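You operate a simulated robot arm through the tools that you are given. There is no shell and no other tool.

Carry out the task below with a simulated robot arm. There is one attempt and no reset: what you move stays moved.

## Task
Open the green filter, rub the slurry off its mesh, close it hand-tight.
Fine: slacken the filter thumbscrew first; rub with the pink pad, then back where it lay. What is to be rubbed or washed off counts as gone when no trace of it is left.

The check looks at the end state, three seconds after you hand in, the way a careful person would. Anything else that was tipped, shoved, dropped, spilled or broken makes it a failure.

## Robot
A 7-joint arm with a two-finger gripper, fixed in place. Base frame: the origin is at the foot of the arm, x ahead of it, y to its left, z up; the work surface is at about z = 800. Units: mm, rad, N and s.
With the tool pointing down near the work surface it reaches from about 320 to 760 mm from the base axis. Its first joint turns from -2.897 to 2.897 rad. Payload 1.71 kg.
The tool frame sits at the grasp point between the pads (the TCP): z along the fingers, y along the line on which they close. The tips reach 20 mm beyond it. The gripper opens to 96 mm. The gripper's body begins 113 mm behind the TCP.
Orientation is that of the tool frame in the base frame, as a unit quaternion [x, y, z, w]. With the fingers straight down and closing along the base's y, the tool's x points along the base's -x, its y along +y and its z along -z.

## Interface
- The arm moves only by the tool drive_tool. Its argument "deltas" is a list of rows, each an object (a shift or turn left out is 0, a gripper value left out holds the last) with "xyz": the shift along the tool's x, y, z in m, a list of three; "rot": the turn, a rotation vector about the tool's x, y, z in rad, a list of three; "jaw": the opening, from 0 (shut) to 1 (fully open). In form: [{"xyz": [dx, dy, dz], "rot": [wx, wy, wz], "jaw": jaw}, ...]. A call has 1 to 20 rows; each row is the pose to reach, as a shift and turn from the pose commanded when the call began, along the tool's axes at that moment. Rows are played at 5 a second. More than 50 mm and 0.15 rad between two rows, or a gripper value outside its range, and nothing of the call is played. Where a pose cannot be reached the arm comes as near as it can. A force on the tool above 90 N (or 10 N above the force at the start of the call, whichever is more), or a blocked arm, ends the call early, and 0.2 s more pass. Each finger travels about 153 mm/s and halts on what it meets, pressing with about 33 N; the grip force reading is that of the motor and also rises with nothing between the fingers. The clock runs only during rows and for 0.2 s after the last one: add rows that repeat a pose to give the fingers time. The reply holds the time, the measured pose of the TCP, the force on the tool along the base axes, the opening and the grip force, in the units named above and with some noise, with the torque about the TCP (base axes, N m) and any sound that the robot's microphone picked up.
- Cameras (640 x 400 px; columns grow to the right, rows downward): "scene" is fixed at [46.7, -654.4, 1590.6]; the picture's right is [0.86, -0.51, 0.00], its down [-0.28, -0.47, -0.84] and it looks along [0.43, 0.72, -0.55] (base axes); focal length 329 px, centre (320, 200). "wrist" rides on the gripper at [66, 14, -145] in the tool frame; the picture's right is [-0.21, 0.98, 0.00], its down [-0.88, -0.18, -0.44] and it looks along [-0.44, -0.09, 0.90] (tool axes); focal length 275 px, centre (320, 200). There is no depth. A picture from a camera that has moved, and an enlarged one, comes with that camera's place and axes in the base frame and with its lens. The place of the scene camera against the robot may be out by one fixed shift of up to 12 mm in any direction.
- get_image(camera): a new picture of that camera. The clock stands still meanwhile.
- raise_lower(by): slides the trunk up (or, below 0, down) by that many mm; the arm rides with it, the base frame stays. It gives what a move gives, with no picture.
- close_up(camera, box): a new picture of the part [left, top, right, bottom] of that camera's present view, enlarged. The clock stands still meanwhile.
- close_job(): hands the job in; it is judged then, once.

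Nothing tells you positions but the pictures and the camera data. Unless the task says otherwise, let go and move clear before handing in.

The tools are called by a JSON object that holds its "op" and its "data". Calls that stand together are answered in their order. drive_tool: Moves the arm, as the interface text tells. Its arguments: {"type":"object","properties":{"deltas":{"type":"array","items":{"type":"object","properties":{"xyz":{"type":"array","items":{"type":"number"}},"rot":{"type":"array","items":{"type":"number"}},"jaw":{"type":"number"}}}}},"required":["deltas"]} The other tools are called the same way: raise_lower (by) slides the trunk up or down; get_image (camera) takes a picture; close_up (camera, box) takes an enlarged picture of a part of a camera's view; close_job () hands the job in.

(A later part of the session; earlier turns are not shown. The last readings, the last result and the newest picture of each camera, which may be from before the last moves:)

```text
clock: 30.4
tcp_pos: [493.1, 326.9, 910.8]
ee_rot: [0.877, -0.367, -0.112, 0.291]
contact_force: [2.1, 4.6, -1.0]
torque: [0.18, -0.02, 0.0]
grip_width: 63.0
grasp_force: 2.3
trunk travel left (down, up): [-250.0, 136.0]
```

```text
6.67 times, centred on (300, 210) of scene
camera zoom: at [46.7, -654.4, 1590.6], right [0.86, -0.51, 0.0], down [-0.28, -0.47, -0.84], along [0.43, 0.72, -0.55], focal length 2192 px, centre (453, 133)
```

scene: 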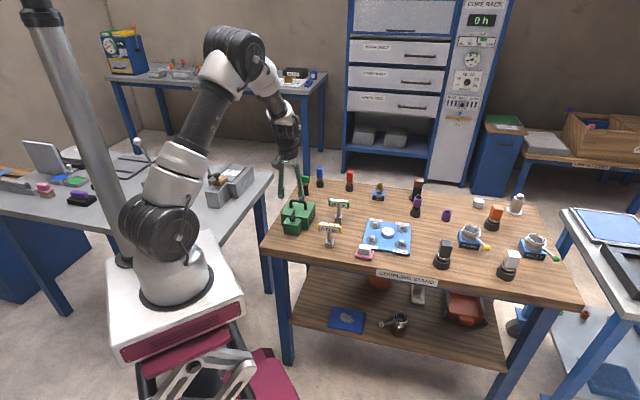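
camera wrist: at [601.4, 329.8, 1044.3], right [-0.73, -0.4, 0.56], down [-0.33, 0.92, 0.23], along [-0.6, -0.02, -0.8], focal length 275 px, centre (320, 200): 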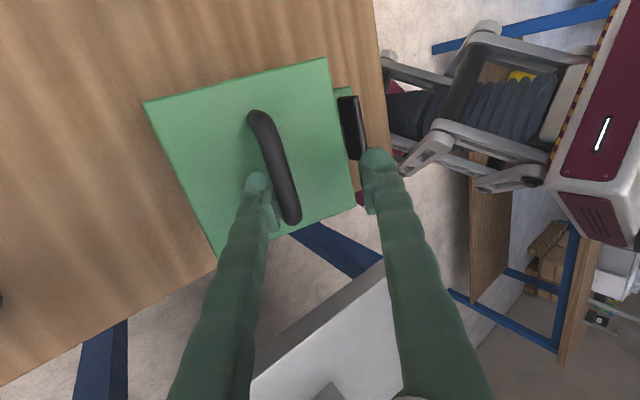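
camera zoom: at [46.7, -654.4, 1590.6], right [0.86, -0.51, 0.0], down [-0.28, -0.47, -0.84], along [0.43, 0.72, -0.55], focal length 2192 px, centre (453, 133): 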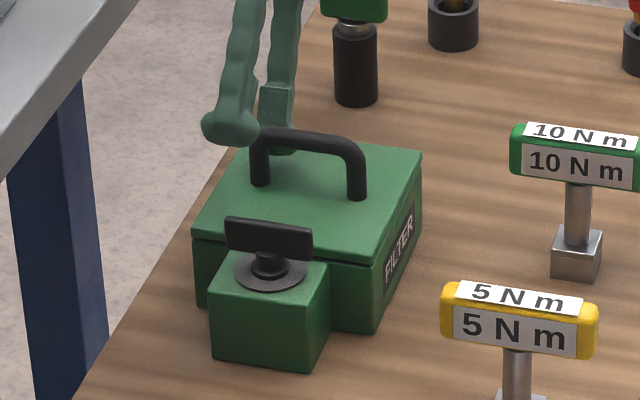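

The lid is shut again and the filter hasn't moved. I'll retract along the finger axis, bring the tool back to vertical above the handle, and next time keep it vertical.

{"op": "drive_tool", "data": {"deltas": [{"xyz": [0, 0, -0.02]}, {"xyz": [0, 0, -0.04]}, {"xyz": [0, 0, -0.06]}, {"xyz": [0.006, 0.0047, -0.058], "rot": [0.124, 0, 0]}, {"xyz": [0.012, 0.0094, -0.056], "rot": [0.248, 0, 0]}, {"xyz": [0.018, 0.014, -0.054], "rot": [0.372, 0, 0]}, {"xyz": [0.024, 0.0187, -0.052], "rot": [0.496, 0, 0]}, {"xyz": [0.0297, 0.0233, -0.0497], "rot": [0.62, 0, 0]}, {"xyz": [0.0297, 0.0233, -0.0497], "rot": [0.62, 0, 0]}]}}

{"op": "get_image", "data": {"camera": "wrist"}}

```text
clock: 31.4
tcp_pos: [501.7, 344.7, 971.4]
ee_rot: [0.895, -0.376, -0.078, 0.229]
contact_force: [-0.3, 0.6, 0.5]
torque: [-0.02, -0.03, -0.01]
grip_width: 59.4
grasp_force: 0.1
out of reach, approached as far as the arm can: row 3
trunk travel left (down, up): [-250.0, 136.0]
stopped in row 5: the arm was blocked; the commanded pose is now the measured one
```

```text
taken
camera wrist: at [584.6, 340.7, 1106.3], right [-0.77, -0.45, 0.45], down [-0.36, 0.89, 0.28], along [-0.53, 0.05, -0.85], focal length 275 px, centre (320, 200)
```

wrist: 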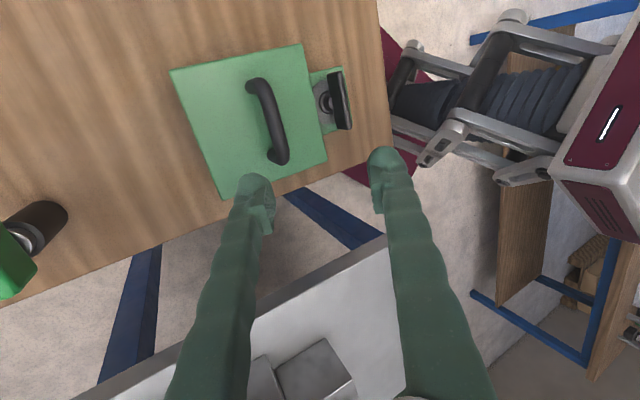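

{"op": "drive_tool", "data": {"deltas": [{"rot": [0.124, 0, 0]}, {"rot": [0.248, 0, 0]}, {"rot": [0.372, 0, 0]}, {"rot": [0.495, 0, 0]}, {"rot": [0.495, 0, 0]}]}}

```text
clock: 32.6
tcp_pos: [503.9, 342.8, 967.6]
ee_rot: [0.923, -0.384, 0.016, 0.003]
contact_force: [-0.5, 0.4, 0.7]
torque: [0.0, -0.06, 0.02]
grip_width: 59.5
grasp_force: 0.0
trunk travel left (down, up): [-250.0, 136.0]
```

{"op": "drive_tool", "data": {"deltas": [{"rot": [-0.006, -0.032, 0]}, {"rot": [-0.006, -0.032, 0]}]}}

{"op": "drive_tool", "data": {"deltas": [{"rot": [0, 0, 0.14]}, {"rot": [0, 0, 0.28]}, {"rot": [0, 0, 0.42]}, {"rot": [0, 0, 0.56]}, {"rot": [0, 0, 0.7]}, {"rot": [0, 0, 0.84]}, {"rot": [0, 0, 0.98]}, {"rot": [0, 0, 1.12]}, {"rot": [0, 0, 1.26]}, {"rot": [0, 0, 1.4]}, {"rot": [0, 0, 1.54]}, {"rot": [0, 0, 1.571]}, {"rot": [0, 0, 1.571]}]}}

{"op": "drive_tool", "data": {"deltas": [{"rot": [0, 0, 0.14]}, {"rot": [0, 0, 0.28]}, {"rot": [0, 0, 0.42]}, {"rot": [0, 0, 0.56]}, {"rot": [0, 0, 0.7]}, {"rot": [0, 0, 0.84]}, {"rot": [0, 0, 0.98]}, {"rot": [0, 0, 1.12]}, {"rot": [0, 0, 1.26]}, {"rot": [0, 0, 1.4]}, {"rot": [0, 0, 1.54]}, {"rot": [0, 0, 1.571]}, {"rot": [0, 0, 1.571]}]}}

{"op": "get_image", "data": {"camera": "wrist"}}

{"op": "get_image", "data": {"camera": "scene"}}

```text
clock: 33.2
tcp_pos: [504.7, 342.5, 968.7]
ee_rot: [0.923, -0.385, -0.002, -0.001]
contact_force: [-0.5, 0.6, 0.5]
torque: [-0.02, 0.01, 0.0]
grip_width: 59.6
grasp_force: 0.0
trunk travel left (down, up): [-250.0, 136.0]
```

```text
clock: 36.0
tcp_pos: [504.0, 341.5, 968.8]
ee_rot: [-0.381, 0.925, 0.001, 0.0]
contact_force: [-0.1, -0.2, 0.4]
torque: [0.0, -0.02, 0.03]
grip_width: 59.6
grasp_force: 0.1
trunk travel left (down, up): [-250.0, 136.0]
```

```text
clock: 38.8
tcp_pos: [503.5, 341.9, 967.7]
ee_rot: [0.385, 0.923, 0.001, -0.001]
contact_force: [1.2, 0.5, -0.3]
torque: [0.0, 0.0, 0.04]
grip_width: 59.8
grasp_force: 0.1
trunk travel left (down, up): [-250.0, 136.0]
```

```text
taken
camera wrist: at [467.3, 398.5, 1112.6], right [0.84, 0.54, 0.0], down [0.49, -0.75, 0.44], along [0.24, -0.37, -0.9], focal length 275 px, centre (320, 200)
```

wrist: 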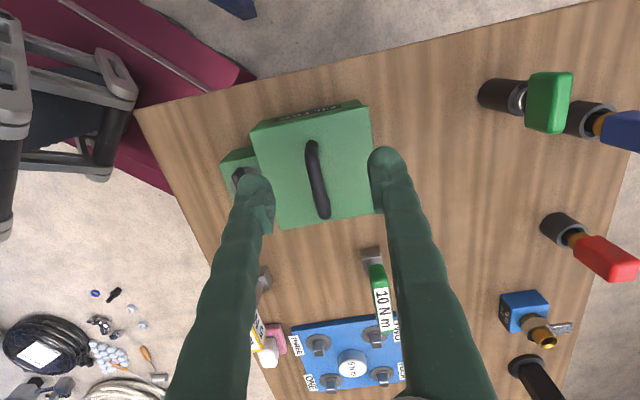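

```text
taken
```

scene: 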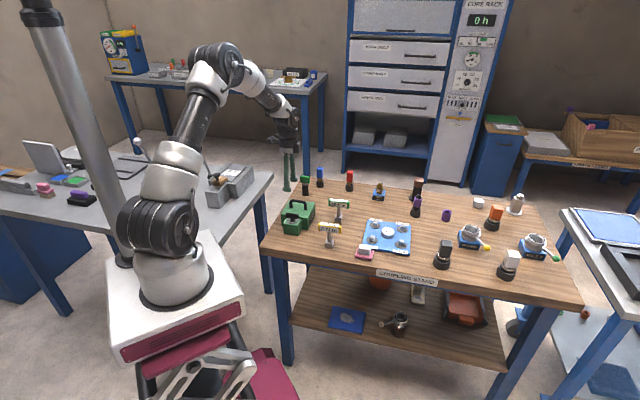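

The wrist is now on the other side with much more joint range left. I'm moving back over the handle.

{"op": "drive_tool", "data": {"deltas": [{"xyz": [-0.011, -0.002, 0.0], "jaw": 0.45}, {"xyz": [-0.022, -0.005, 0.01]}, {"xyz": [-0.0321, -0.0073, 0.03]}, {"xyz": [-0.0321, -0.0073, 0.05]}, {"xyz": [-0.0321, -0.0073, 0.05]}]}}

{"op": "close_up", "data": {"camera": "wrist", "box": [200, 60, 440, 210]}}

{"op": "close_up", "data": {"camera": "scene", "box": [270, 170, 340, 240]}}

```text
clock: 40.0
tcp_pos: [521.4, 315.0, 918.2]
ee_rot: [0.385, 0.923, 0.0, -0.003]
contact_force: [-0.2, -0.1, 0.9]
torque: [-0.01, 0.01, -0.02]
grip_width: 43.1
grasp_force: 0.1
trunk travel left (down, up): [-250.0, 136.0]
```

```text
2.67 times, centred on (320, 135) of wrist
camera zoom: at [484.8, 371.2, 1061.8], right [0.84, 0.54, 0.0], down [0.49, -0.75, 0.44], along [0.24, -0.37, -0.9], focal length 734 px, centre (320, 373)
```

zoom: 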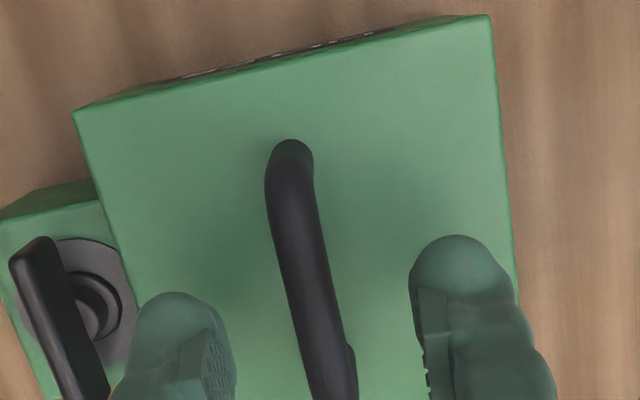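

```text
5.71 times, centred on (305, 205) of scene
camera zoom: at [46.7, -654.4, 1590.6], right [0.86, -0.51, 0.0], down [-0.28, -0.47, -0.84], along [0.43, 0.72, -0.55], focal length 1879 px, centre (406, 171)
```

zoom: 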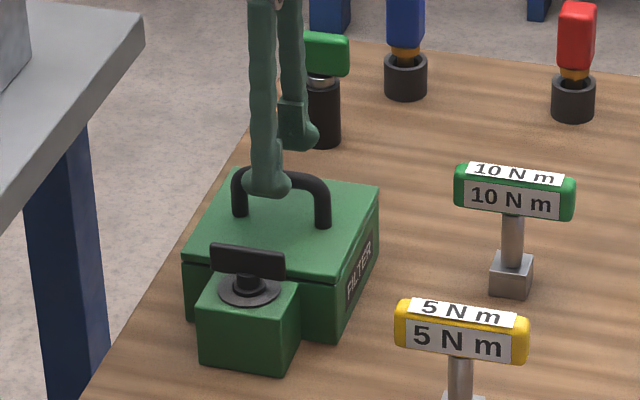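

{"op": "drive_tool", "data": {"deltas": [{"xyz": [-0.0004, -0.001, 0.015]}, {"xyz": [-0.0004, -0.001, 0.027]}, {"xyz": [-0.0004, -0.001, 0.035]}, {"xyz": [-0.0004, -0.001, 0.035], "jaw": 0.3}, {"xyz": [-0.0004, -0.001, 0.035], "jaw": 0.15}, {"xyz": [-0.0004, -0.001, 0.035], "jaw": 0.0}, {"xyz": [-0.0004, -0.001, 0.035], "jaw": 0.0}, {"xyz": [-0.0004, -0.001, 0.035], "jaw": 0.0}]}}

{"op": "close_up", "data": {"camera": "wrist", "box": [200, 100, 440, 250]}}

```text
clock: 41.8
tcp_pos: [520.5, 314.7, 882.5]
ee_rot: [0.384, 0.923, 0.001, -0.002]
contact_force: [3.4, 2.1, -2.2]
torque: [-0.06, -0.04, 0.07]
grip_width: 6.0
grasp_force: 33.8
trunk travel left (down, up): [-250.0, 136.0]
```

```text
2.67 times, centred on (320, 175) of wrist
camera zoom: at [483.8, 370.5, 1027.6], right [0.84, 0.54, 0.0], down [0.49, -0.75, 0.44], along [0.24, -0.37, -0.9], focal length 734 px, centre (320, 267)
```

zoom: 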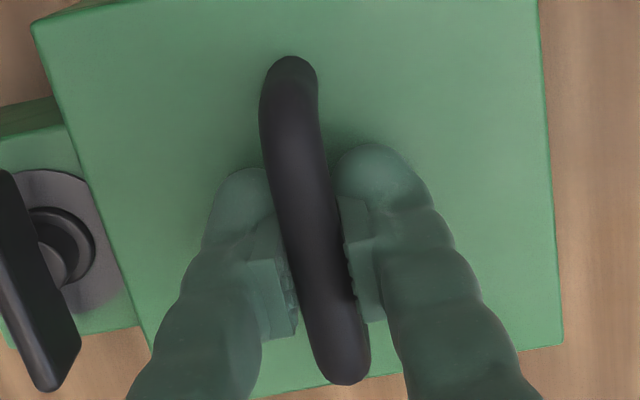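

Gripped. I'll open along the same arc with the tool vertical.

{"op": "drive_tool", "data": {"deltas": [{"xyz": [0, 0.0051, -0.0065]}, {"xyz": [0, 0.0109, -0.0123]}, {"xyz": [0, 0.0174, -0.0174]}, {"xyz": [0, 0.0244, -0.0216]}, {"xyz": [0, 0.0319, -0.025]}, {"xyz": [0, 0.0398, -0.0274]}, {"xyz": [0, 0.0479, -0.0289]}, {"xyz": [0, 0.0479, -0.0289]}]}}

{"op": "close_up", "data": {"camera": "scene", "box": [250, 130, 350, 240]}}

```text
clock: 43.6
tcp_pos: [555.0, 346.7, 912.3]
ee_rot: [0.384, 0.923, 0.001, -0.002]
contact_force: [-6.0, 3.2, -3.5]
torque: [0.11, 0.21, 0.54]
grip_width: 6.3
grasp_force: 33.6
trunk travel left (down, up): [-250.0, 136.0]
```

```text
3.64 times, centred on (300, 185) of scene
camera zoom: at [46.7, -654.4, 1590.6], right [0.86, -0.51, 0.0], down [-0.28, -0.47, -0.84], along [0.43, 0.72, -0.55], focal length 1196 px, centre (393, 254)
```

zoom: 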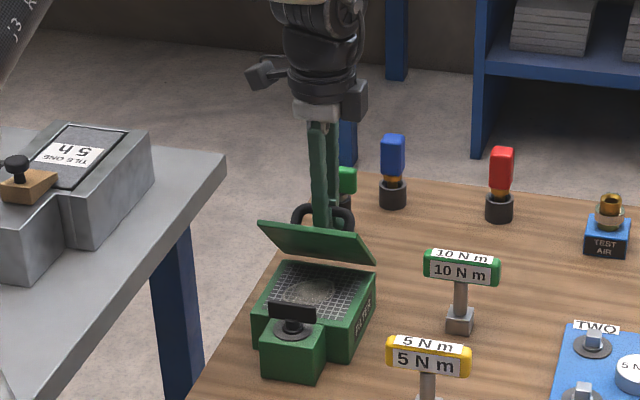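

{"op": "drive_tool", "data": {"deltas": [{"xyz": [0, 0.0082, -0.0004]}, {"xyz": [0, 0.0164, 0.0002]}, {"xyz": [0, 0.0244, 0.0017]}, {"xyz": [0, 0.0323, 0.0042]}, {"xyz": [0, 0.0323, 0.0042]}]}}

{"op": "close_up", "data": {"camera": "scene", "box": [250, 130, 350, 240]}}

{"op": "get_image", "data": {"camera": "wrist"}}

```text
clock: 44.8
tcp_pos: [578.5, 370.9, 908.7]
ee_rot: [0.385, 0.923, 0.002, -0.001]
contact_force: [-6.0, 5.2, 1.7]
torque: [0.03, 0.07, 0.63]
grip_width: 6.1
grasp_force: 34.1
trunk travel left (down, up): [-250.0, 136.0]
```

```text
3.64 times, centred on (300, 185) of scene
camera zoom: at [46.7, -654.4, 1590.6], right [0.86, -0.51, 0.0], down [-0.28, -0.47, -0.84], along [0.43, 0.72, -0.55], focal length 1196 px, centre (393, 254)
```

zoom: 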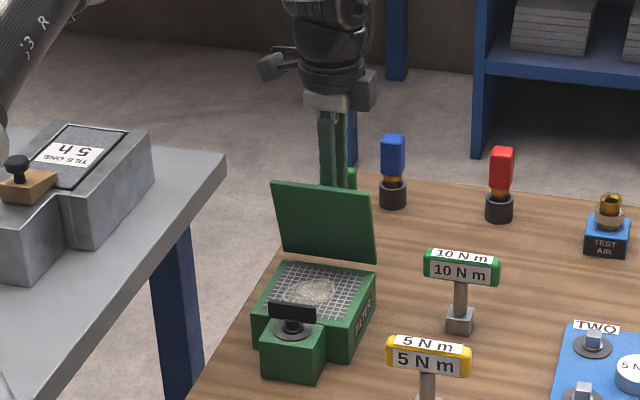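

```text
taken
camera wrist: at [541.4, 427.5, 1053.1], right [0.84, 0.54, 0.0], down [0.49, -0.75, 0.44], along [0.24, -0.37, -0.9], focal length 275 px, centre (320, 200)
```

wrist: 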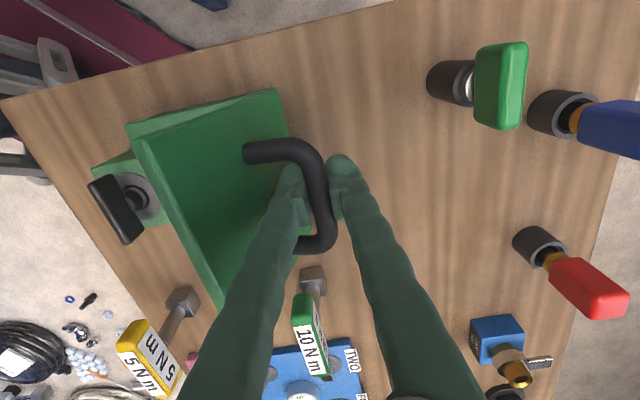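

The slurry patch is in clear view now. I'll push the lid past vertical and watch for a stop.

{"op": "drive_tool", "data": {"deltas": [{"xyz": [0, 0.0074, 0.0035]}, {"xyz": [0, 0.0144, 0.0078]}, {"xyz": [0, 0.0208, 0.013]}, {"xyz": [0, 0.0208, 0.013]}]}}

{"op": "close_up", "data": {"camera": "scene", "box": [250, 130, 350, 240]}}

{"op": "get_image", "data": {"camera": "wrist"}}

```text
clock: 45.8
tcp_pos: [593.3, 385.0, 895.4]
ee_rot: [0.385, 0.923, 0.002, -0.001]
contact_force: [-0.7, 4.3, 4.2]
torque: [-0.08, -0.04, 0.61]
grip_width: 5.9
grasp_force: 33.6
trunk travel left (down, up): [-250.0, 136.0]
```

```text
3.64 times, centred on (300, 185) of scene
camera zoom: at [46.7, -654.4, 1590.6], right [0.86, -0.51, 0.0], down [-0.28, -0.47, -0.84], along [0.43, 0.72, -0.55], focal length 1196 px, centre (393, 254)
```

zoom: 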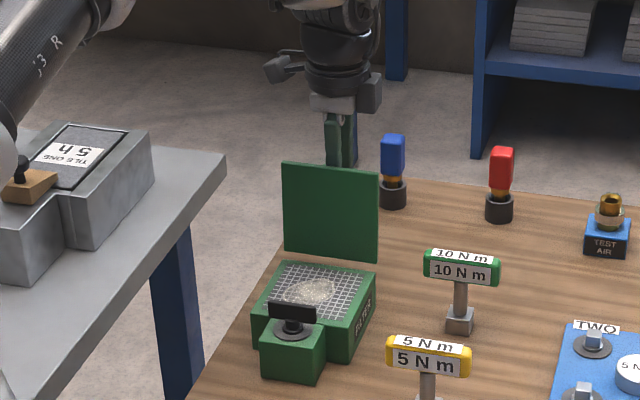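

```text
taken
camera wrist: at [556.7, 442.8, 1040.2], right [0.84, 0.54, 0.0], down [0.49, -0.75, 0.44], along [0.24, -0.37, -0.9], focal length 275 px, centre (320, 200)
```

wrist: 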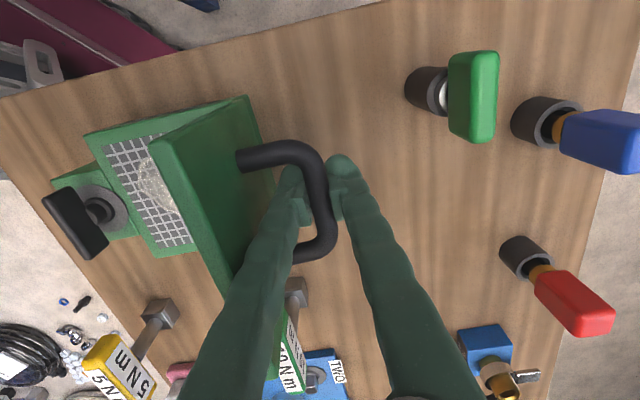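

{"op": "drive_tool", "data": {"deltas": [{"xyz": [0, 0.003, 0.003], "rot": [0.06, 0, 0]}, {"xyz": [0, 0.0057, 0.0059], "rot": [0.12, 0, 0]}, {"xyz": [0, 0.0057, 0.0059], "rot": [0.12, 0, 0]}]}}

{"op": "close_up", "data": {"camera": "scene", "box": [250, 130, 350, 240]}}

{"op": "get_image", "data": {"camera": "wrist"}}

```text
clock: 46.6
tcp_pos: [597.2, 391.0, 888.6]
ee_rot: [0.383, 0.922, -0.056, -0.025]
contact_force: [-3.3, 2.4, -3.5]
torque: [0.02, -0.1, 0.62]
grip_width: 6.0
grasp_force: 33.9
trunk travel left (down, up): [-250.0, 136.0]
```

```text
3.64 times, centred on (300, 185) of scene
camera zoom: at [46.7, -654.4, 1590.6], right [0.86, -0.51, 0.0], down [-0.28, -0.47, -0.84], along [0.43, 0.72, -0.55], focal length 1196 px, centre (393, 254)
```

zoom: 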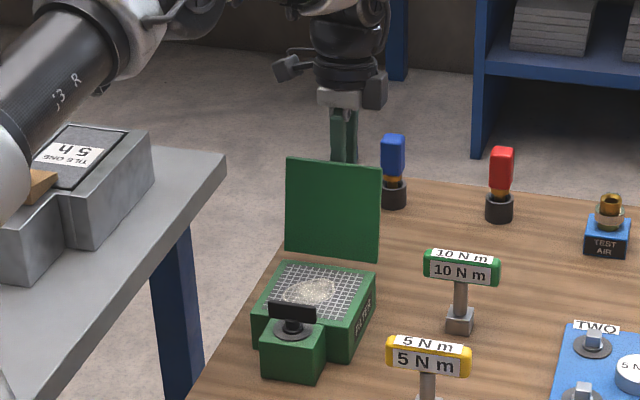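

```text
taken
camera wrist: at [573.8, 459.4, 1030.9], right [0.83, 0.54, -0.12], down [0.53, -0.71, 0.46], along [0.16, -0.45, -0.88], focal length 275 px, centre (320, 200)
```

wrist: 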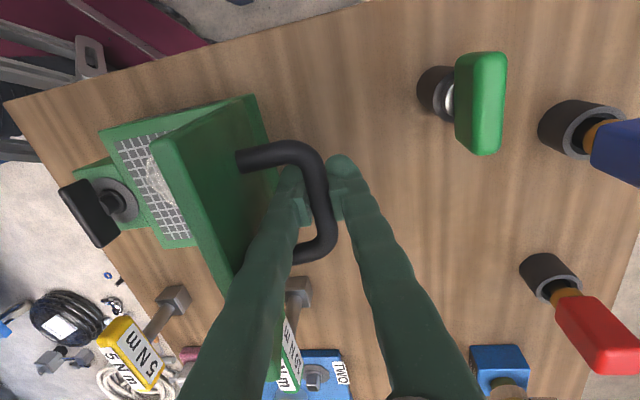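

{"op": "drive_tool", "data": {"deltas": [{"xyz": [0, 0.0029, 0.003], "rot": [0.06, 0, 0]}, {"xyz": [0, 0.0058, 0.006], "rot": [0.12, 0, 0]}, {"xyz": [0, 0.0058, 0.006], "rot": [0.12, 0, 0]}]}}

{"op": "close_up", "data": {"camera": "scene", "box": [250, 130, 350, 240]}}

```text
clock: 47.4
tcp_pos: [598.4, 391.7, 885.7]
ee_rot: [0.381, 0.917, -0.106, -0.043]
contact_force: [14.9, 5.8, 12.4]
torque: [0.67, 0.94, 0.42]
grip_width: 6.1
grasp_force: 33.9
out of reach, approached as far as the arm can: row 2, 3
trunk travel left (down, up): [-250.0, 136.0]
```

```text
3.64 times, centred on (300, 185) of scene
camera zoom: at [46.7, -654.4, 1590.6], right [0.86, -0.51, 0.0], down [-0.28, -0.47, -0.84], along [0.43, 0.72, -0.55], focal length 1196 px, centre (393, 254)
```

zoom: 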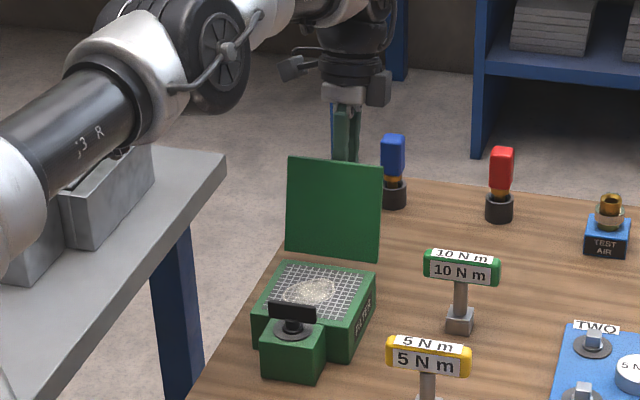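

That tilt is out of reach and doesn't add much. I'll return to vertical near 105° and open the fingers only slightly, so the bar stays caged while I test whether the lid stays up.

{"op": "drive_tool", "data": {"deltas": [{"xyz": [0, -0.003, -0.0025], "rot": [-0.1, 0, 0]}, {"xyz": [0, -0.0064, -0.0052], "rot": [-0.2, 0, 0]}, {"xyz": [0, -0.0064, -0.0052], "rot": [-0.2, 0, 0]}]}}

{"op": "drive_tool", "data": {"deltas": [{"jaw": 0.1}, {"jaw": 0.15}, {"jaw": 0.18}, {"jaw": 0.18}, {"jaw": 0.18}]}}

{"op": "close_up", "data": {"camera": "scene", "box": [250, 130, 350, 240]}}

{"op": "get_image", "data": {"camera": "wrist"}}

```text
clock: 48.2
tcp_pos: [576.5, 380.6, 884.7]
ee_rot: [0.383, 0.923, -0.023, -0.013]
contact_force: [-0.7, -0.7, -1.2]
torque: [0.0, -0.01, 0.0]
grip_width: 0.0
grasp_force: 29.8
trunk travel left (down, up): [-250.0, 136.0]
```

```text
clock: 49.4
tcp_pos: [582.9, 380.3, 890.5]
ee_rot: [0.384, 0.923, -0.018, -0.009]
contact_force: [-1.1, 0.1, 0.2]
torque: [-0.02, 0.02, 0.02]
grip_width: 17.1
grasp_force: 0.2
trunk travel left (down, up): [-250.0, 136.0]
```

```text
3.64 times, centred on (300, 185) of scene
camera zoom: at [46.7, -654.4, 1590.6], right [0.86, -0.51, 0.0], down [-0.28, -0.47, -0.84], along [0.43, 0.72, -0.55], focal length 1196 px, centre (393, 254)
```

zoom: 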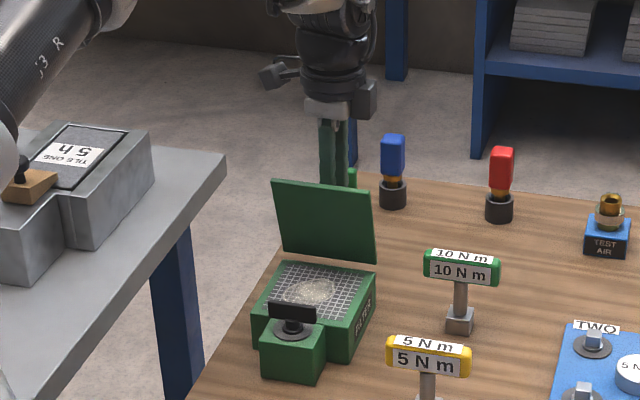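

```text
taken
camera wrist: at [549.8, 441.5, 1034.7], right [0.84, 0.54, -0.04], down [0.5, -0.74, 0.45], along [0.21, -0.4, -0.89], focal length 275 px, centre (320, 200)
```

wrist: 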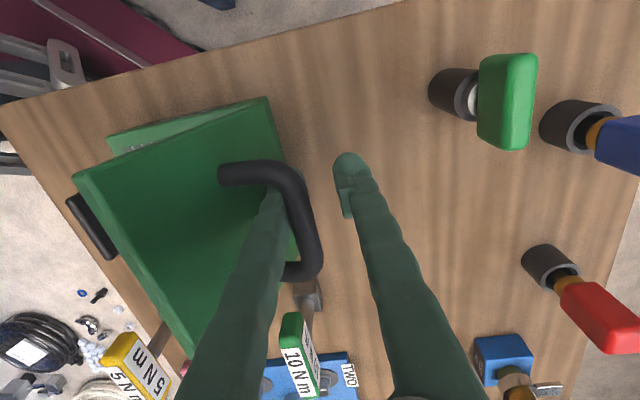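

{"op": "close_up", "data": {"camera": "wrist", "box": [160, 100, 420, 300]}}

{"op": "close_up", "data": {"camera": "scene", "box": [270, 150, 330, 230]}}

```text
2.00 times, centred on (290, 200) of wrist
camera zoom: at [549.8, 441.5, 1034.7], right [0.84, 0.54, -0.04], down [0.5, -0.74, 0.45], along [0.21, -0.4, -0.89], focal length 551 px, centre (380, 200)
```

zoom: 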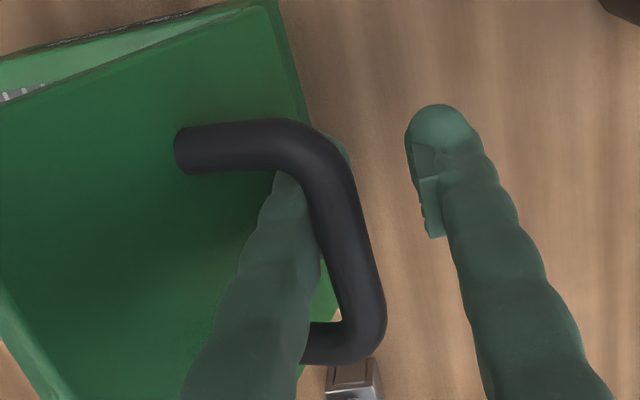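

```text
5.00 times, centred on (300, 190) of scene
camera zoom: at [46.7, -654.4, 1590.6], right [0.86, -0.51, 0.0], down [-0.28, -0.47, -0.84], along [0.43, 0.72, -0.55], focal length 1644 px, centre (420, 250)
```

zoom: 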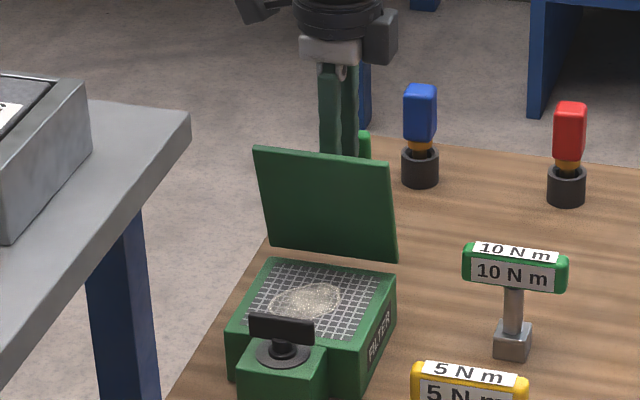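

The bar is still caged, with the front finger between the lid and the bar, and the lid stands at about 80°. I'll push it back past vertical with the loose cage and see where it rests.

{"op": "drive_tool", "data": {"deltas": [{"xyz": [0, 0.004, 0], "rot": [-0.02, 0, 0]}, {"xyz": [0, 0.009, 0], "rot": [-0.04, 0, 0]}, {"xyz": [0, 0.0135, 0], "rot": [-0.04, 0, 0]}, {"xyz": [0, 0.018, 0], "rot": [-0.04, 0, 0]}, {"xyz": [0, 0.018, 0], "rot": [-0.04, 0, 0]}, {"xyz": [0, 0.018, 0], "rot": [-0.04, 0, 0]}]}}

{"op": "close_up", "data": {"camera": "wrist", "box": [160, 100, 420, 300]}}

{"op": "close_up", "data": {"camera": "scene", "box": [250, 130, 350, 240]}}

```text
clock: 50.8
tcp_pos: [594.4, 394.0, 889.2]
ee_rot: [0.384, 0.923, -0.002, -0.003]
contact_force: [-12.3, -6.5, -22.3]
torque: [0.27, -0.54, 0.02]
grip_width: 24.4
grasp_force: 5.4
trunk travel left (down, up): [-250.0, 136.0]
```

```text
2.00 times, centred on (290, 200) of wrist
camera zoom: at [558.2, 449.9, 1032.8], right [0.84, 0.54, -0.01], down [0.49, -0.75, 0.44], along [0.24, -0.37, -0.9], focal length 551 px, centre (380, 200)
```

zoom: 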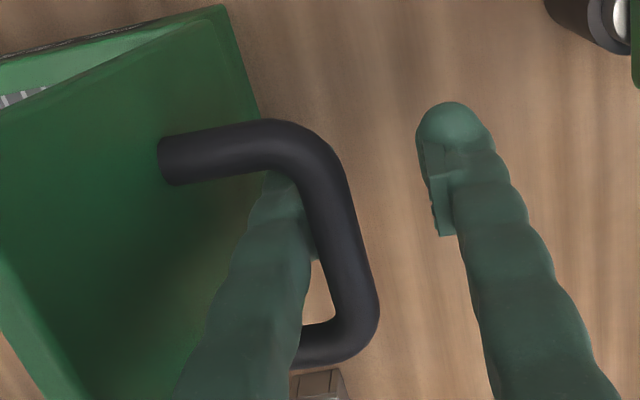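

```text
3.64 times, centred on (300, 185) of scene
camera zoom: at [46.7, -654.4, 1590.6], right [0.86, -0.51, 0.0], down [-0.28, -0.47, -0.84], along [0.43, 0.72, -0.55], focal length 1196 px, centre (393, 254)
```

zoom: 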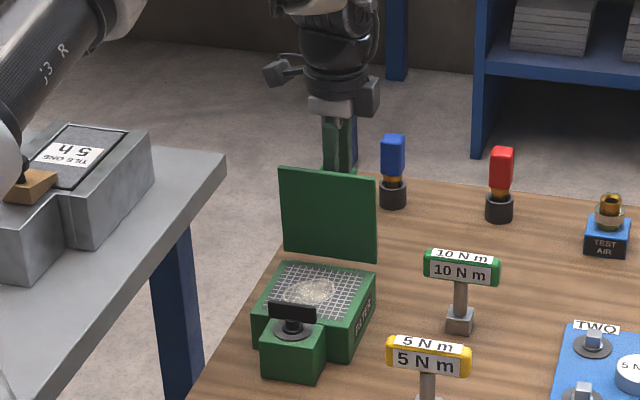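

{"op": "drive_tool", "data": {"deltas": [{"xyz": [0, 0.003, 0.001]}, {"xyz": [0, 0.006, 0.002]}, {"xyz": [0, 0.009, 0.003]}, {"xyz": [0, 0.012, 0.004]}, {"xyz": [0, 0.012, 0.004]}]}}

{"op": "close_up", "data": {"camera": "wrist", "box": [160, 100, 420, 300]}}

{"op": "close_up", "data": {"camera": "scene", "box": [250, 130, 350, 240]}}

```text
clock: 52.0
tcp_pos: [601.0, 400.2, 882.5]
ee_rot: [0.384, 0.923, -0.005, -0.004]
contact_force: [-24.7, -11.3, -30.1]
torque: [0.48, -0.96, -0.01]
grip_width: 30.0
grasp_force: 10.1
trunk travel left (down, up): [-250.0, 136.0]
```

```text
2.00 times, centred on (290, 200) of wrist
camera zoom: at [566.4, 457.7, 1026.8], right [0.84, 0.54, -0.01], down [0.49, -0.75, 0.44], along [0.23, -0.38, -0.9], focal length 551 px, centre (380, 200)
```

zoom: 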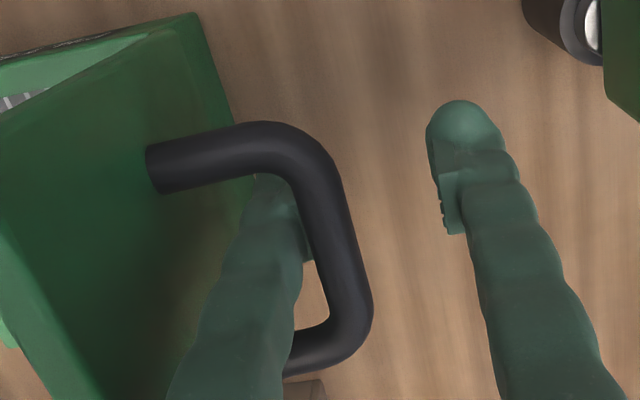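

```text
3.64 times, centred on (300, 185) of scene
camera zoom: at [46.7, -654.4, 1590.6], right [0.86, -0.51, 0.0], down [-0.28, -0.47, -0.84], along [0.43, 0.72, -0.55], focal length 1196 px, centre (393, 254)
```

zoom: 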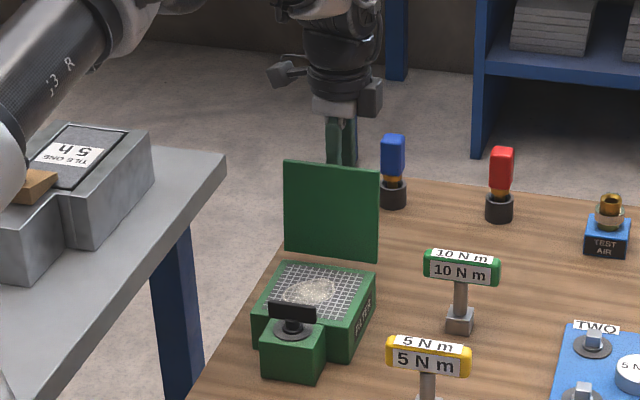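

The lid is near 100°. I'll open the jaws a little to unload it and see whether it stays.

{"op": "drive_tool", "data": {"deltas": [{"jaw": 0.33}, {"jaw": 0.36}, {"jaw": 0.36}, {"jaw": 0.36}]}}

{"op": "close_up", "data": {"camera": "wrist", "box": [160, 100, 420, 300]}}

{"op": "close_up", "data": {"camera": "scene", "box": [250, 130, 350, 240]}}

```text
clock: 53.0
tcp_pos: [602.8, 400.7, 885.2]
ee_rot: [0.384, 0.923, -0.001, -0.003]
contact_force: [-18.5, -6.2, -24.4]
torque: [0.48, -0.84, -0.1]
grip_width: 42.5
grasp_force: 6.5
trunk travel left (down, up): [-250.0, 136.0]
```

```text
2.00 times, centred on (290, 200) of wrist
camera zoom: at [567.7, 458.5, 1029.1], right [0.84, 0.54, 0.0], down [0.49, -0.75, 0.44], along [0.24, -0.37, -0.9], focal length 551 px, centre (380, 200)
```

zoom: 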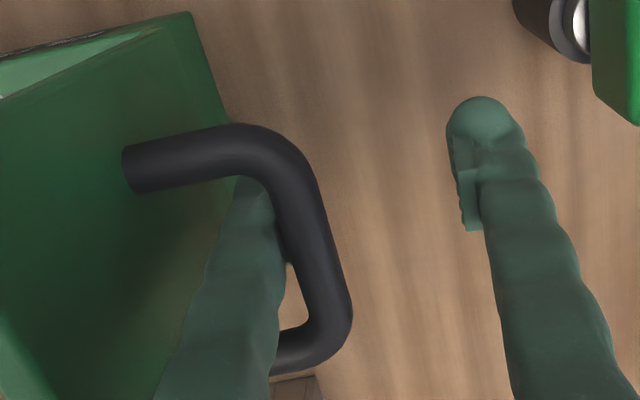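

```text
3.64 times, centred on (300, 185) of scene
camera zoom: at [46.7, -654.4, 1590.6], right [0.86, -0.51, 0.0], down [-0.28, -0.47, -0.84], along [0.43, 0.72, -0.55], focal length 1196 px, centre (393, 254)
```

zoom: 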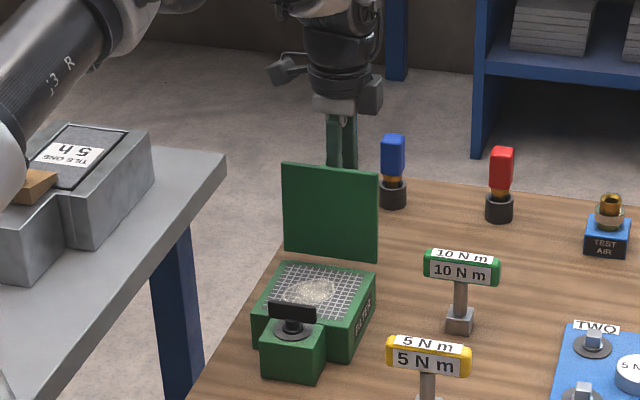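

The remaining force points straight at the hinge, so my commanded pose is simply too far out. I'll ease forward to unload the bar.

{"op": "drive_tool", "data": {"deltas": [{"xyz": [0, -0.003, 0]}, {"xyz": [0, -0.006, 0]}, {"xyz": [0, -0.009, 0]}, {"xyz": [0, -0.009, 0]}]}}

{"op": "close_up", "data": {"camera": "wrist", "box": [160, 100, 420, 300]}}

{"op": "close_up", "data": {"camera": "scene", "box": [250, 130, 350, 240]}}

```text
clock: 54.0
tcp_pos: [599.7, 396.4, 888.9]
ee_rot: [0.385, 0.923, 0.002, 0.0]
contact_force: [-4.1, -1.1, -5.0]
torque: [0.03, -0.18, -0.02]
grip_width: 35.9
grasp_force: 1.2
trunk travel left (down, up): [-250.0, 136.0]
```

```text
2.00 times, centred on (290, 200) of wrist
camera zoom: at [561.7, 452.5, 1032.2], right [0.84, 0.54, 0.0], down [0.49, -0.75, 0.44], along [0.24, -0.37, -0.9], focal length 551 px, centre (380, 200)
```

zoom: 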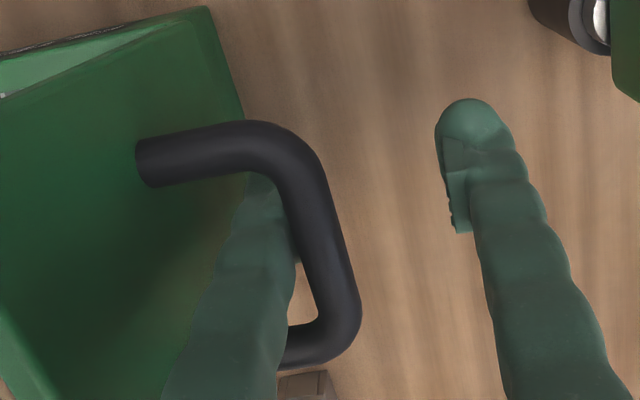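

```text
3.64 times, centred on (300, 185) of scene
camera zoom: at [46.7, -654.4, 1590.6], right [0.86, -0.51, 0.0], down [-0.28, -0.47, -0.84], along [0.43, 0.72, -0.55], focal length 1196 px, centre (393, 254)
```

zoom: 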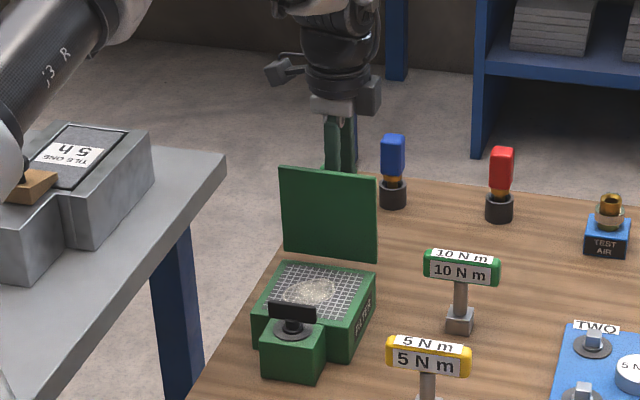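

{"op": "drive_tool", "data": {"deltas": [{"xyz": [0, -0.003, 0]}, {"xyz": [0, -0.006, 0]}, {"xyz": [0, -0.006, 0]}]}}

{"op": "close_up", "data": {"camera": "wrist", "box": [160, 100, 420, 300]}}

{"op": "close_up", "data": {"camera": "scene", "box": [250, 130, 350, 240]}}

```text
clock: 54.8
tcp_pos: [593.0, 391.7, 886.0]
ee_rot: [0.384, 0.923, 0.0, -0.002]
contact_force: [0.1, -0.1, -0.2]
torque: [-0.02, 0.05, 0.01]
grip_width: 34.3
grasp_force: 0.0
trunk travel left (down, up): [-250.0, 136.0]
```

```text
2.00 times, centred on (290, 200) of wrist
camera zoom: at [557.3, 447.8, 1030.7], right [0.84, 0.54, 0.0], down [0.49, -0.75, 0.44], along [0.24, -0.37, -0.9], focal length 551 px, centre (380, 200)
```

zoom: 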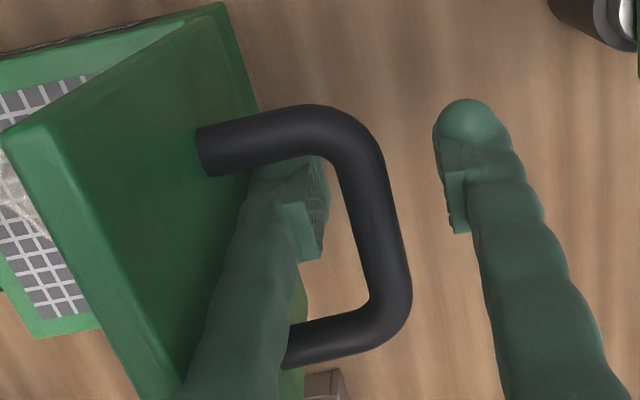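

```text
3.64 times, centred on (300, 185) of scene
camera zoom: at [46.7, -654.4, 1590.6], right [0.86, -0.51, 0.0], down [-0.28, -0.47, -0.84], along [0.43, 0.72, -0.55], focal length 1196 px, centre (393, 254)
```

zoom: 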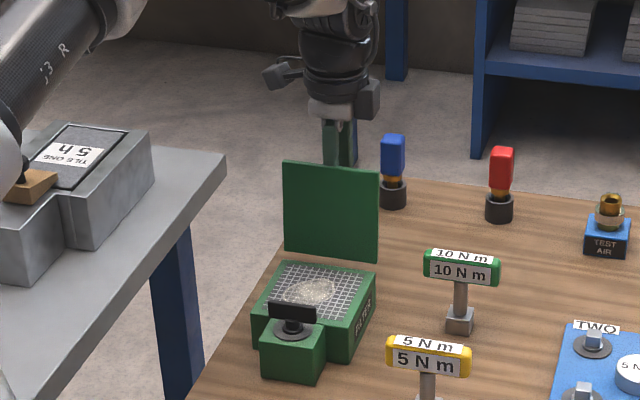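

The lid is standing on its own, leaning back at about 100°, and the finger touches nothing. I'll tilt slightly to lie parallel to the lid, then withdraw upward out of the handle loop.

{"op": "drive_tool", "data": {"deltas": [{"xyz": [0, 0.0015, 0], "rot": [0.03, 0, 0]}, {"xyz": [0, 0.002, 0], "rot": [0.07, 0, 0]}, {"xyz": [0, 0.0035, -0.015], "rot": [0.07, 0, 0]}, {"xyz": [0, 0.0045, -0.03], "rot": [0.07, 0, 0]}, {"xyz": [0, 0.0055, -0.045], "rot": [0.07, 0, 0]}]}}

{"op": "get_image", "data": {"camera": "wrist"}}

{"op": "close_up", "data": {"camera": "scene", "box": [250, 130, 350, 240]}}

```text
clock: 56.0
tcp_pos: [597.8, 395.3, 931.0]
ee_rot: [0.384, 0.923, -0.031, -0.015]
contact_force: [0.1, 0.3, -0.1]
torque: [-0.01, -0.01, 0.01]
grip_width: 34.5
grasp_force: 0.1
trunk travel left (down, up): [-250.0, 136.0]
```

```text
taken
camera wrist: at [568.5, 459.2, 1074.7], right [0.84, 0.54, -0.07], down [0.51, -0.73, 0.45], along [0.2, -0.42, -0.89], focal length 275 px, centre (320, 200)
```

wrist: 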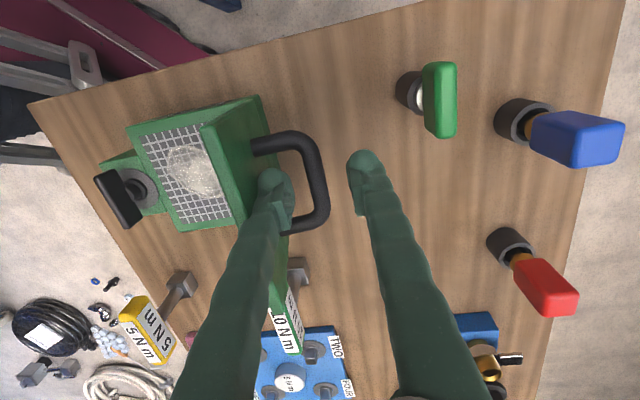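

```text
3.64 times, centred on (300, 185) of scene
camera zoom: at [46.7, -654.4, 1590.6], right [0.86, -0.51, 0.0], down [-0.28, -0.47, -0.84], along [0.43, 0.72, -0.55], focal length 1196 px, centre (393, 254)
```

zoom: 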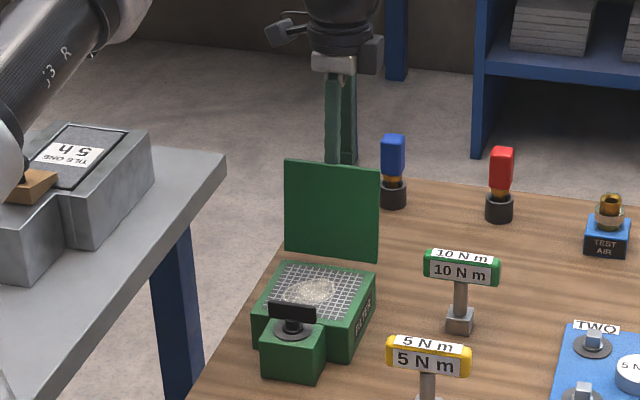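

The lid stays open. Rising clear of it now.

{"op": "drive_tool", "data": {"deltas": [{"xyz": [0, 0, -0.03]}, {"xyz": [0, 0, -0.06]}, {"xyz": [0, 0, -0.08]}, {"xyz": [0, 0, -0.08], "rot": [-0.07, 0, 0]}, {"xyz": [0, 0, -0.08], "rot": [-0.07, 0, 0]}]}}

{"op": "get_image", "data": {"camera": "wrist"}}

{"op": "close_up", "data": {"camera": "scene", "box": [250, 130, 420, 280]}}

```text
clock: 57.2
tcp_pos: [603.0, 398.8, 1010.5]
ee_rot: [0.384, 0.923, 0.0, -0.001]
contact_force: [0.8, 0.4, 0.2]
torque: [-0.01, 0.0, 0.02]
grip_width: 34.4
grasp_force: 0.1
trunk travel left (down, up): [-250.0, 136.0]
```

```text
taken
camera wrist: at [566.0, 455.0, 1155.4], right [0.84, 0.54, 0.0], down [0.49, -0.75, 0.44], along [0.24, -0.37, -0.9], focal length 275 px, centre (320, 200)
```

wrist: 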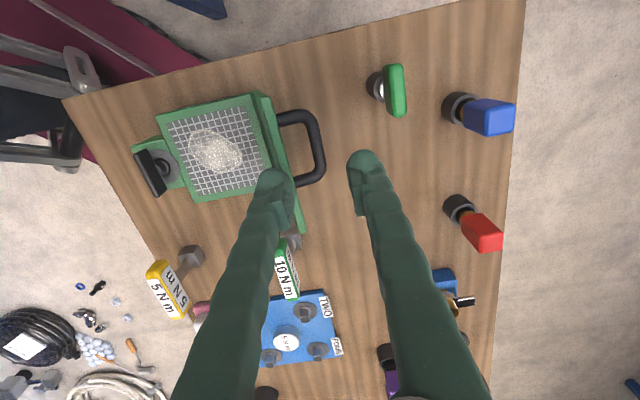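

```text
2.67 times, centred on (335, 205) of scene
camera zoom: at [46.7, -654.4, 1590.6], right [0.86, -0.51, 0.0], down [-0.28, -0.47, -0.84], along [0.43, 0.72, -0.55], focal length 877 px, centre (280, 187)
```

zoom: 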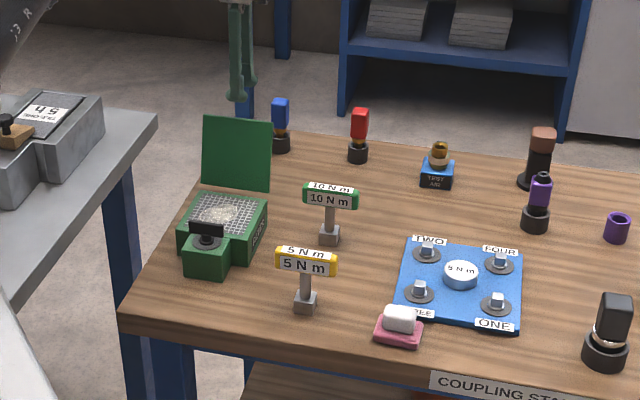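

The lid is stably open with the mesh exposed. Next is the pink pad with its white grip block, at about (614, 15). I'll fly over there at a safe height and look.

{"op": "drive_tool", "data": {"deltas": [{"xyz": [0, 0, -0.02], "jaw": 0.6}, {"xyz": [-0.025, -0.0237, -0.02], "rot": [0, 0, -0.07]}, {"xyz": [-0.05, -0.0475, -0.02], "rot": [0, 0, -0.14]}, {"xyz": [-0.075, -0.071, -0.02], "rot": [0, 0, -0.21]}, {"xyz": [-0.1, -0.095, -0.02], "rot": [0, 0, -0.28]}, {"xyz": [-0.125, -0.1186, -0.02], "rot": [0, 0, -0.35]}, {"xyz": [-0.15, -0.1424, -0.02], "rot": [0, 0, -0.42]}, {"xyz": [-0.175, -0.166, -0.02], "rot": [0, 0, -0.49]}, {"xyz": [-0.2, -0.19, -0.02], "rot": [0, 0, -0.56]}, {"xyz": [-0.225, -0.2136, -0.02], "rot": [0, 0, -0.63]}, {"xyz": [-0.25, -0.2373, -0.01], "rot": [0, 0, -0.7]}, {"xyz": [-0.275, -0.261, 0.01], "rot": [0, 0, -0.785]}, {"xyz": [-0.275, -0.261, 0.01], "rot": [0, 0, -0.785]}]}}

{"op": "get_image", "data": {"camera": "wrist"}}

{"op": "close_up", "data": {"camera": "scene", "box": [330, 230, 400, 280]}}

```text
clock: 60.0
tcp_pos: [610.5, 20.6, 1001.5]
ee_rot: [0.001, 1.0, 0.001, -0.001]
contact_force: [0.0, 0.5, -0.2]
torque: [-0.05, -0.04, -0.02]
grip_width: 57.5
grasp_force: 0.0
trunk travel left (down, up): [-250.0, 136.0]
```

```text
taken
camera wrist: at [545.0, 34.4, 1145.7], right [0.21, 0.98, 0.0], down [0.88, -0.19, 0.44], along [0.43, -0.09, -0.9], focal length 275 px, centre (320, 200)
```

wrist: 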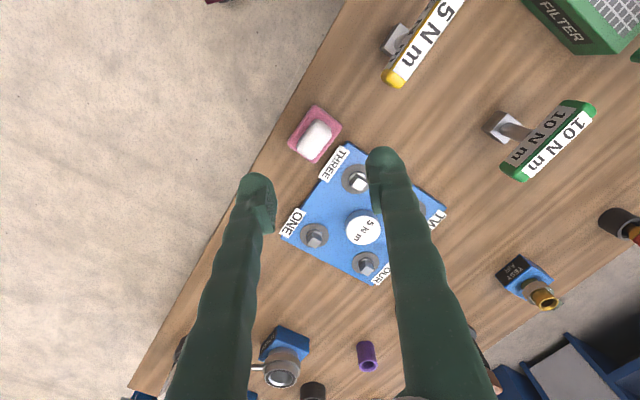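

```text
8.00 times, centred on (365, 255) of scene
camera zoom: at [46.7, -654.4, 1590.6], right [0.86, -0.51, 0.0], down [-0.28, -0.47, -0.84], along [0.43, 0.72, -0.55], focal length 2630 px, centre (-40, -240)
```

zoom: 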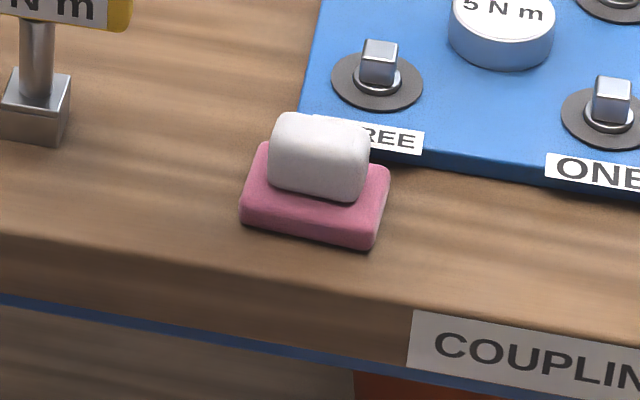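

{"op": "close_up", "data": {"camera": "wrist", "box": [270, 90, 360, 180]}}

```text
4.44 times, centred on (315, 135) of wrist
camera zoom: at [545.0, 34.4, 1145.7], right [0.21, 0.98, 0.0], down [0.88, -0.19, 0.44], along [0.43, -0.09, -0.9], focal length 1224 px, centre (342, 489)
```

zoom: 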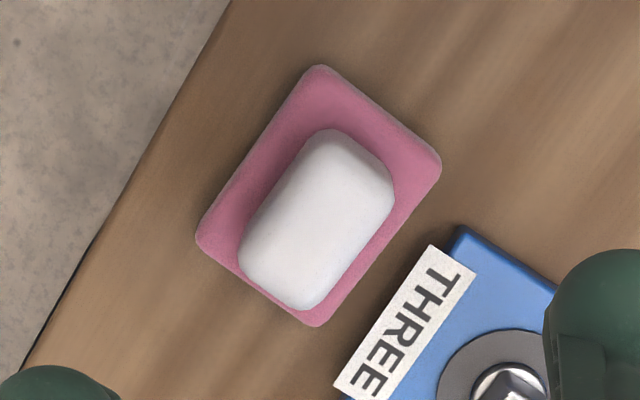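

The pad's white grip block is centred near (617, 13), about 20 mm wide across the 41° direction. I'll rotate and drop to a check height.

{"op": "drive_tool", "data": {"deltas": [{"xyz": [-0.001, -0.001, 0.015], "rot": [0, 0, 0.14], "jaw": 0.45}, {"xyz": [-0.002, -0.0025, 0.03], "rot": [0, 0, 0.28]}, {"xyz": [-0.003, -0.004, 0.045], "rot": [0, 0, 0.42]}, {"xyz": [-0.0045, -0.005, 0.065], "rot": [0, 0, 0.56]}, {"xyz": [-0.0055, -0.0065, 0.085], "rot": [0, 0, 0.7]}, {"xyz": [-0.0065, -0.0076, 0.1], "rot": [0, 0, 0.83]}, {"xyz": [-0.0065, -0.0076, 0.11], "rot": [0, 0, 0.861]}, {"xyz": [-0.0065, -0.0076, 0.11], "rot": [0, 0, 0.861]}]}}

{"op": "close_up", "data": {"camera": "wrist", "box": [240, 60, 400, 180]}}

{"op": "close_up", "data": {"camera": "scene", "box": [330, 210, 410, 280]}}

```text
clock: 61.8
tcp_pos: [615.1, 12.3, 889.5]
ee_rot: [0.42, 0.908, 0.0, -0.001]
contact_force: [-0.5, -0.4, -0.1]
torque: [-0.02, -0.03, -0.02]
grip_width: 43.0
grasp_force: 0.1
trunk travel left (down, up): [-250.0, 136.0]
```

```text
3.33 times, centred on (320, 120) of wrist
camera zoom: at [583.0, 71.5, 1034.9], right [0.88, 0.48, 0.0], down [0.43, -0.79, 0.44], along [0.21, -0.39, -0.9], focal length 918 px, centre (320, 467)
```

zoom: 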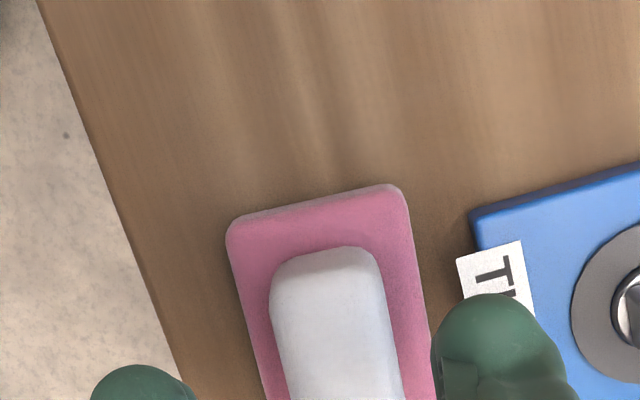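

```text
5.71 times, centred on (370, 245) of scene
camera zoom: at [46.7, -654.4, 1590.6], right [0.86, -0.51, 0.0], down [-0.28, -0.47, -0.84], along [0.43, 0.72, -0.55], focal length 1879 px, centre (34, -57)
```

zoom: 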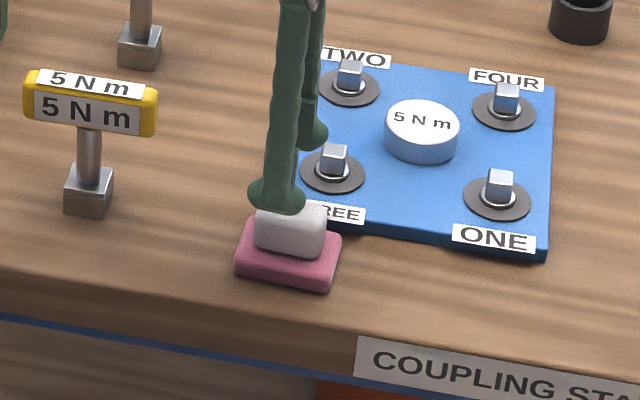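

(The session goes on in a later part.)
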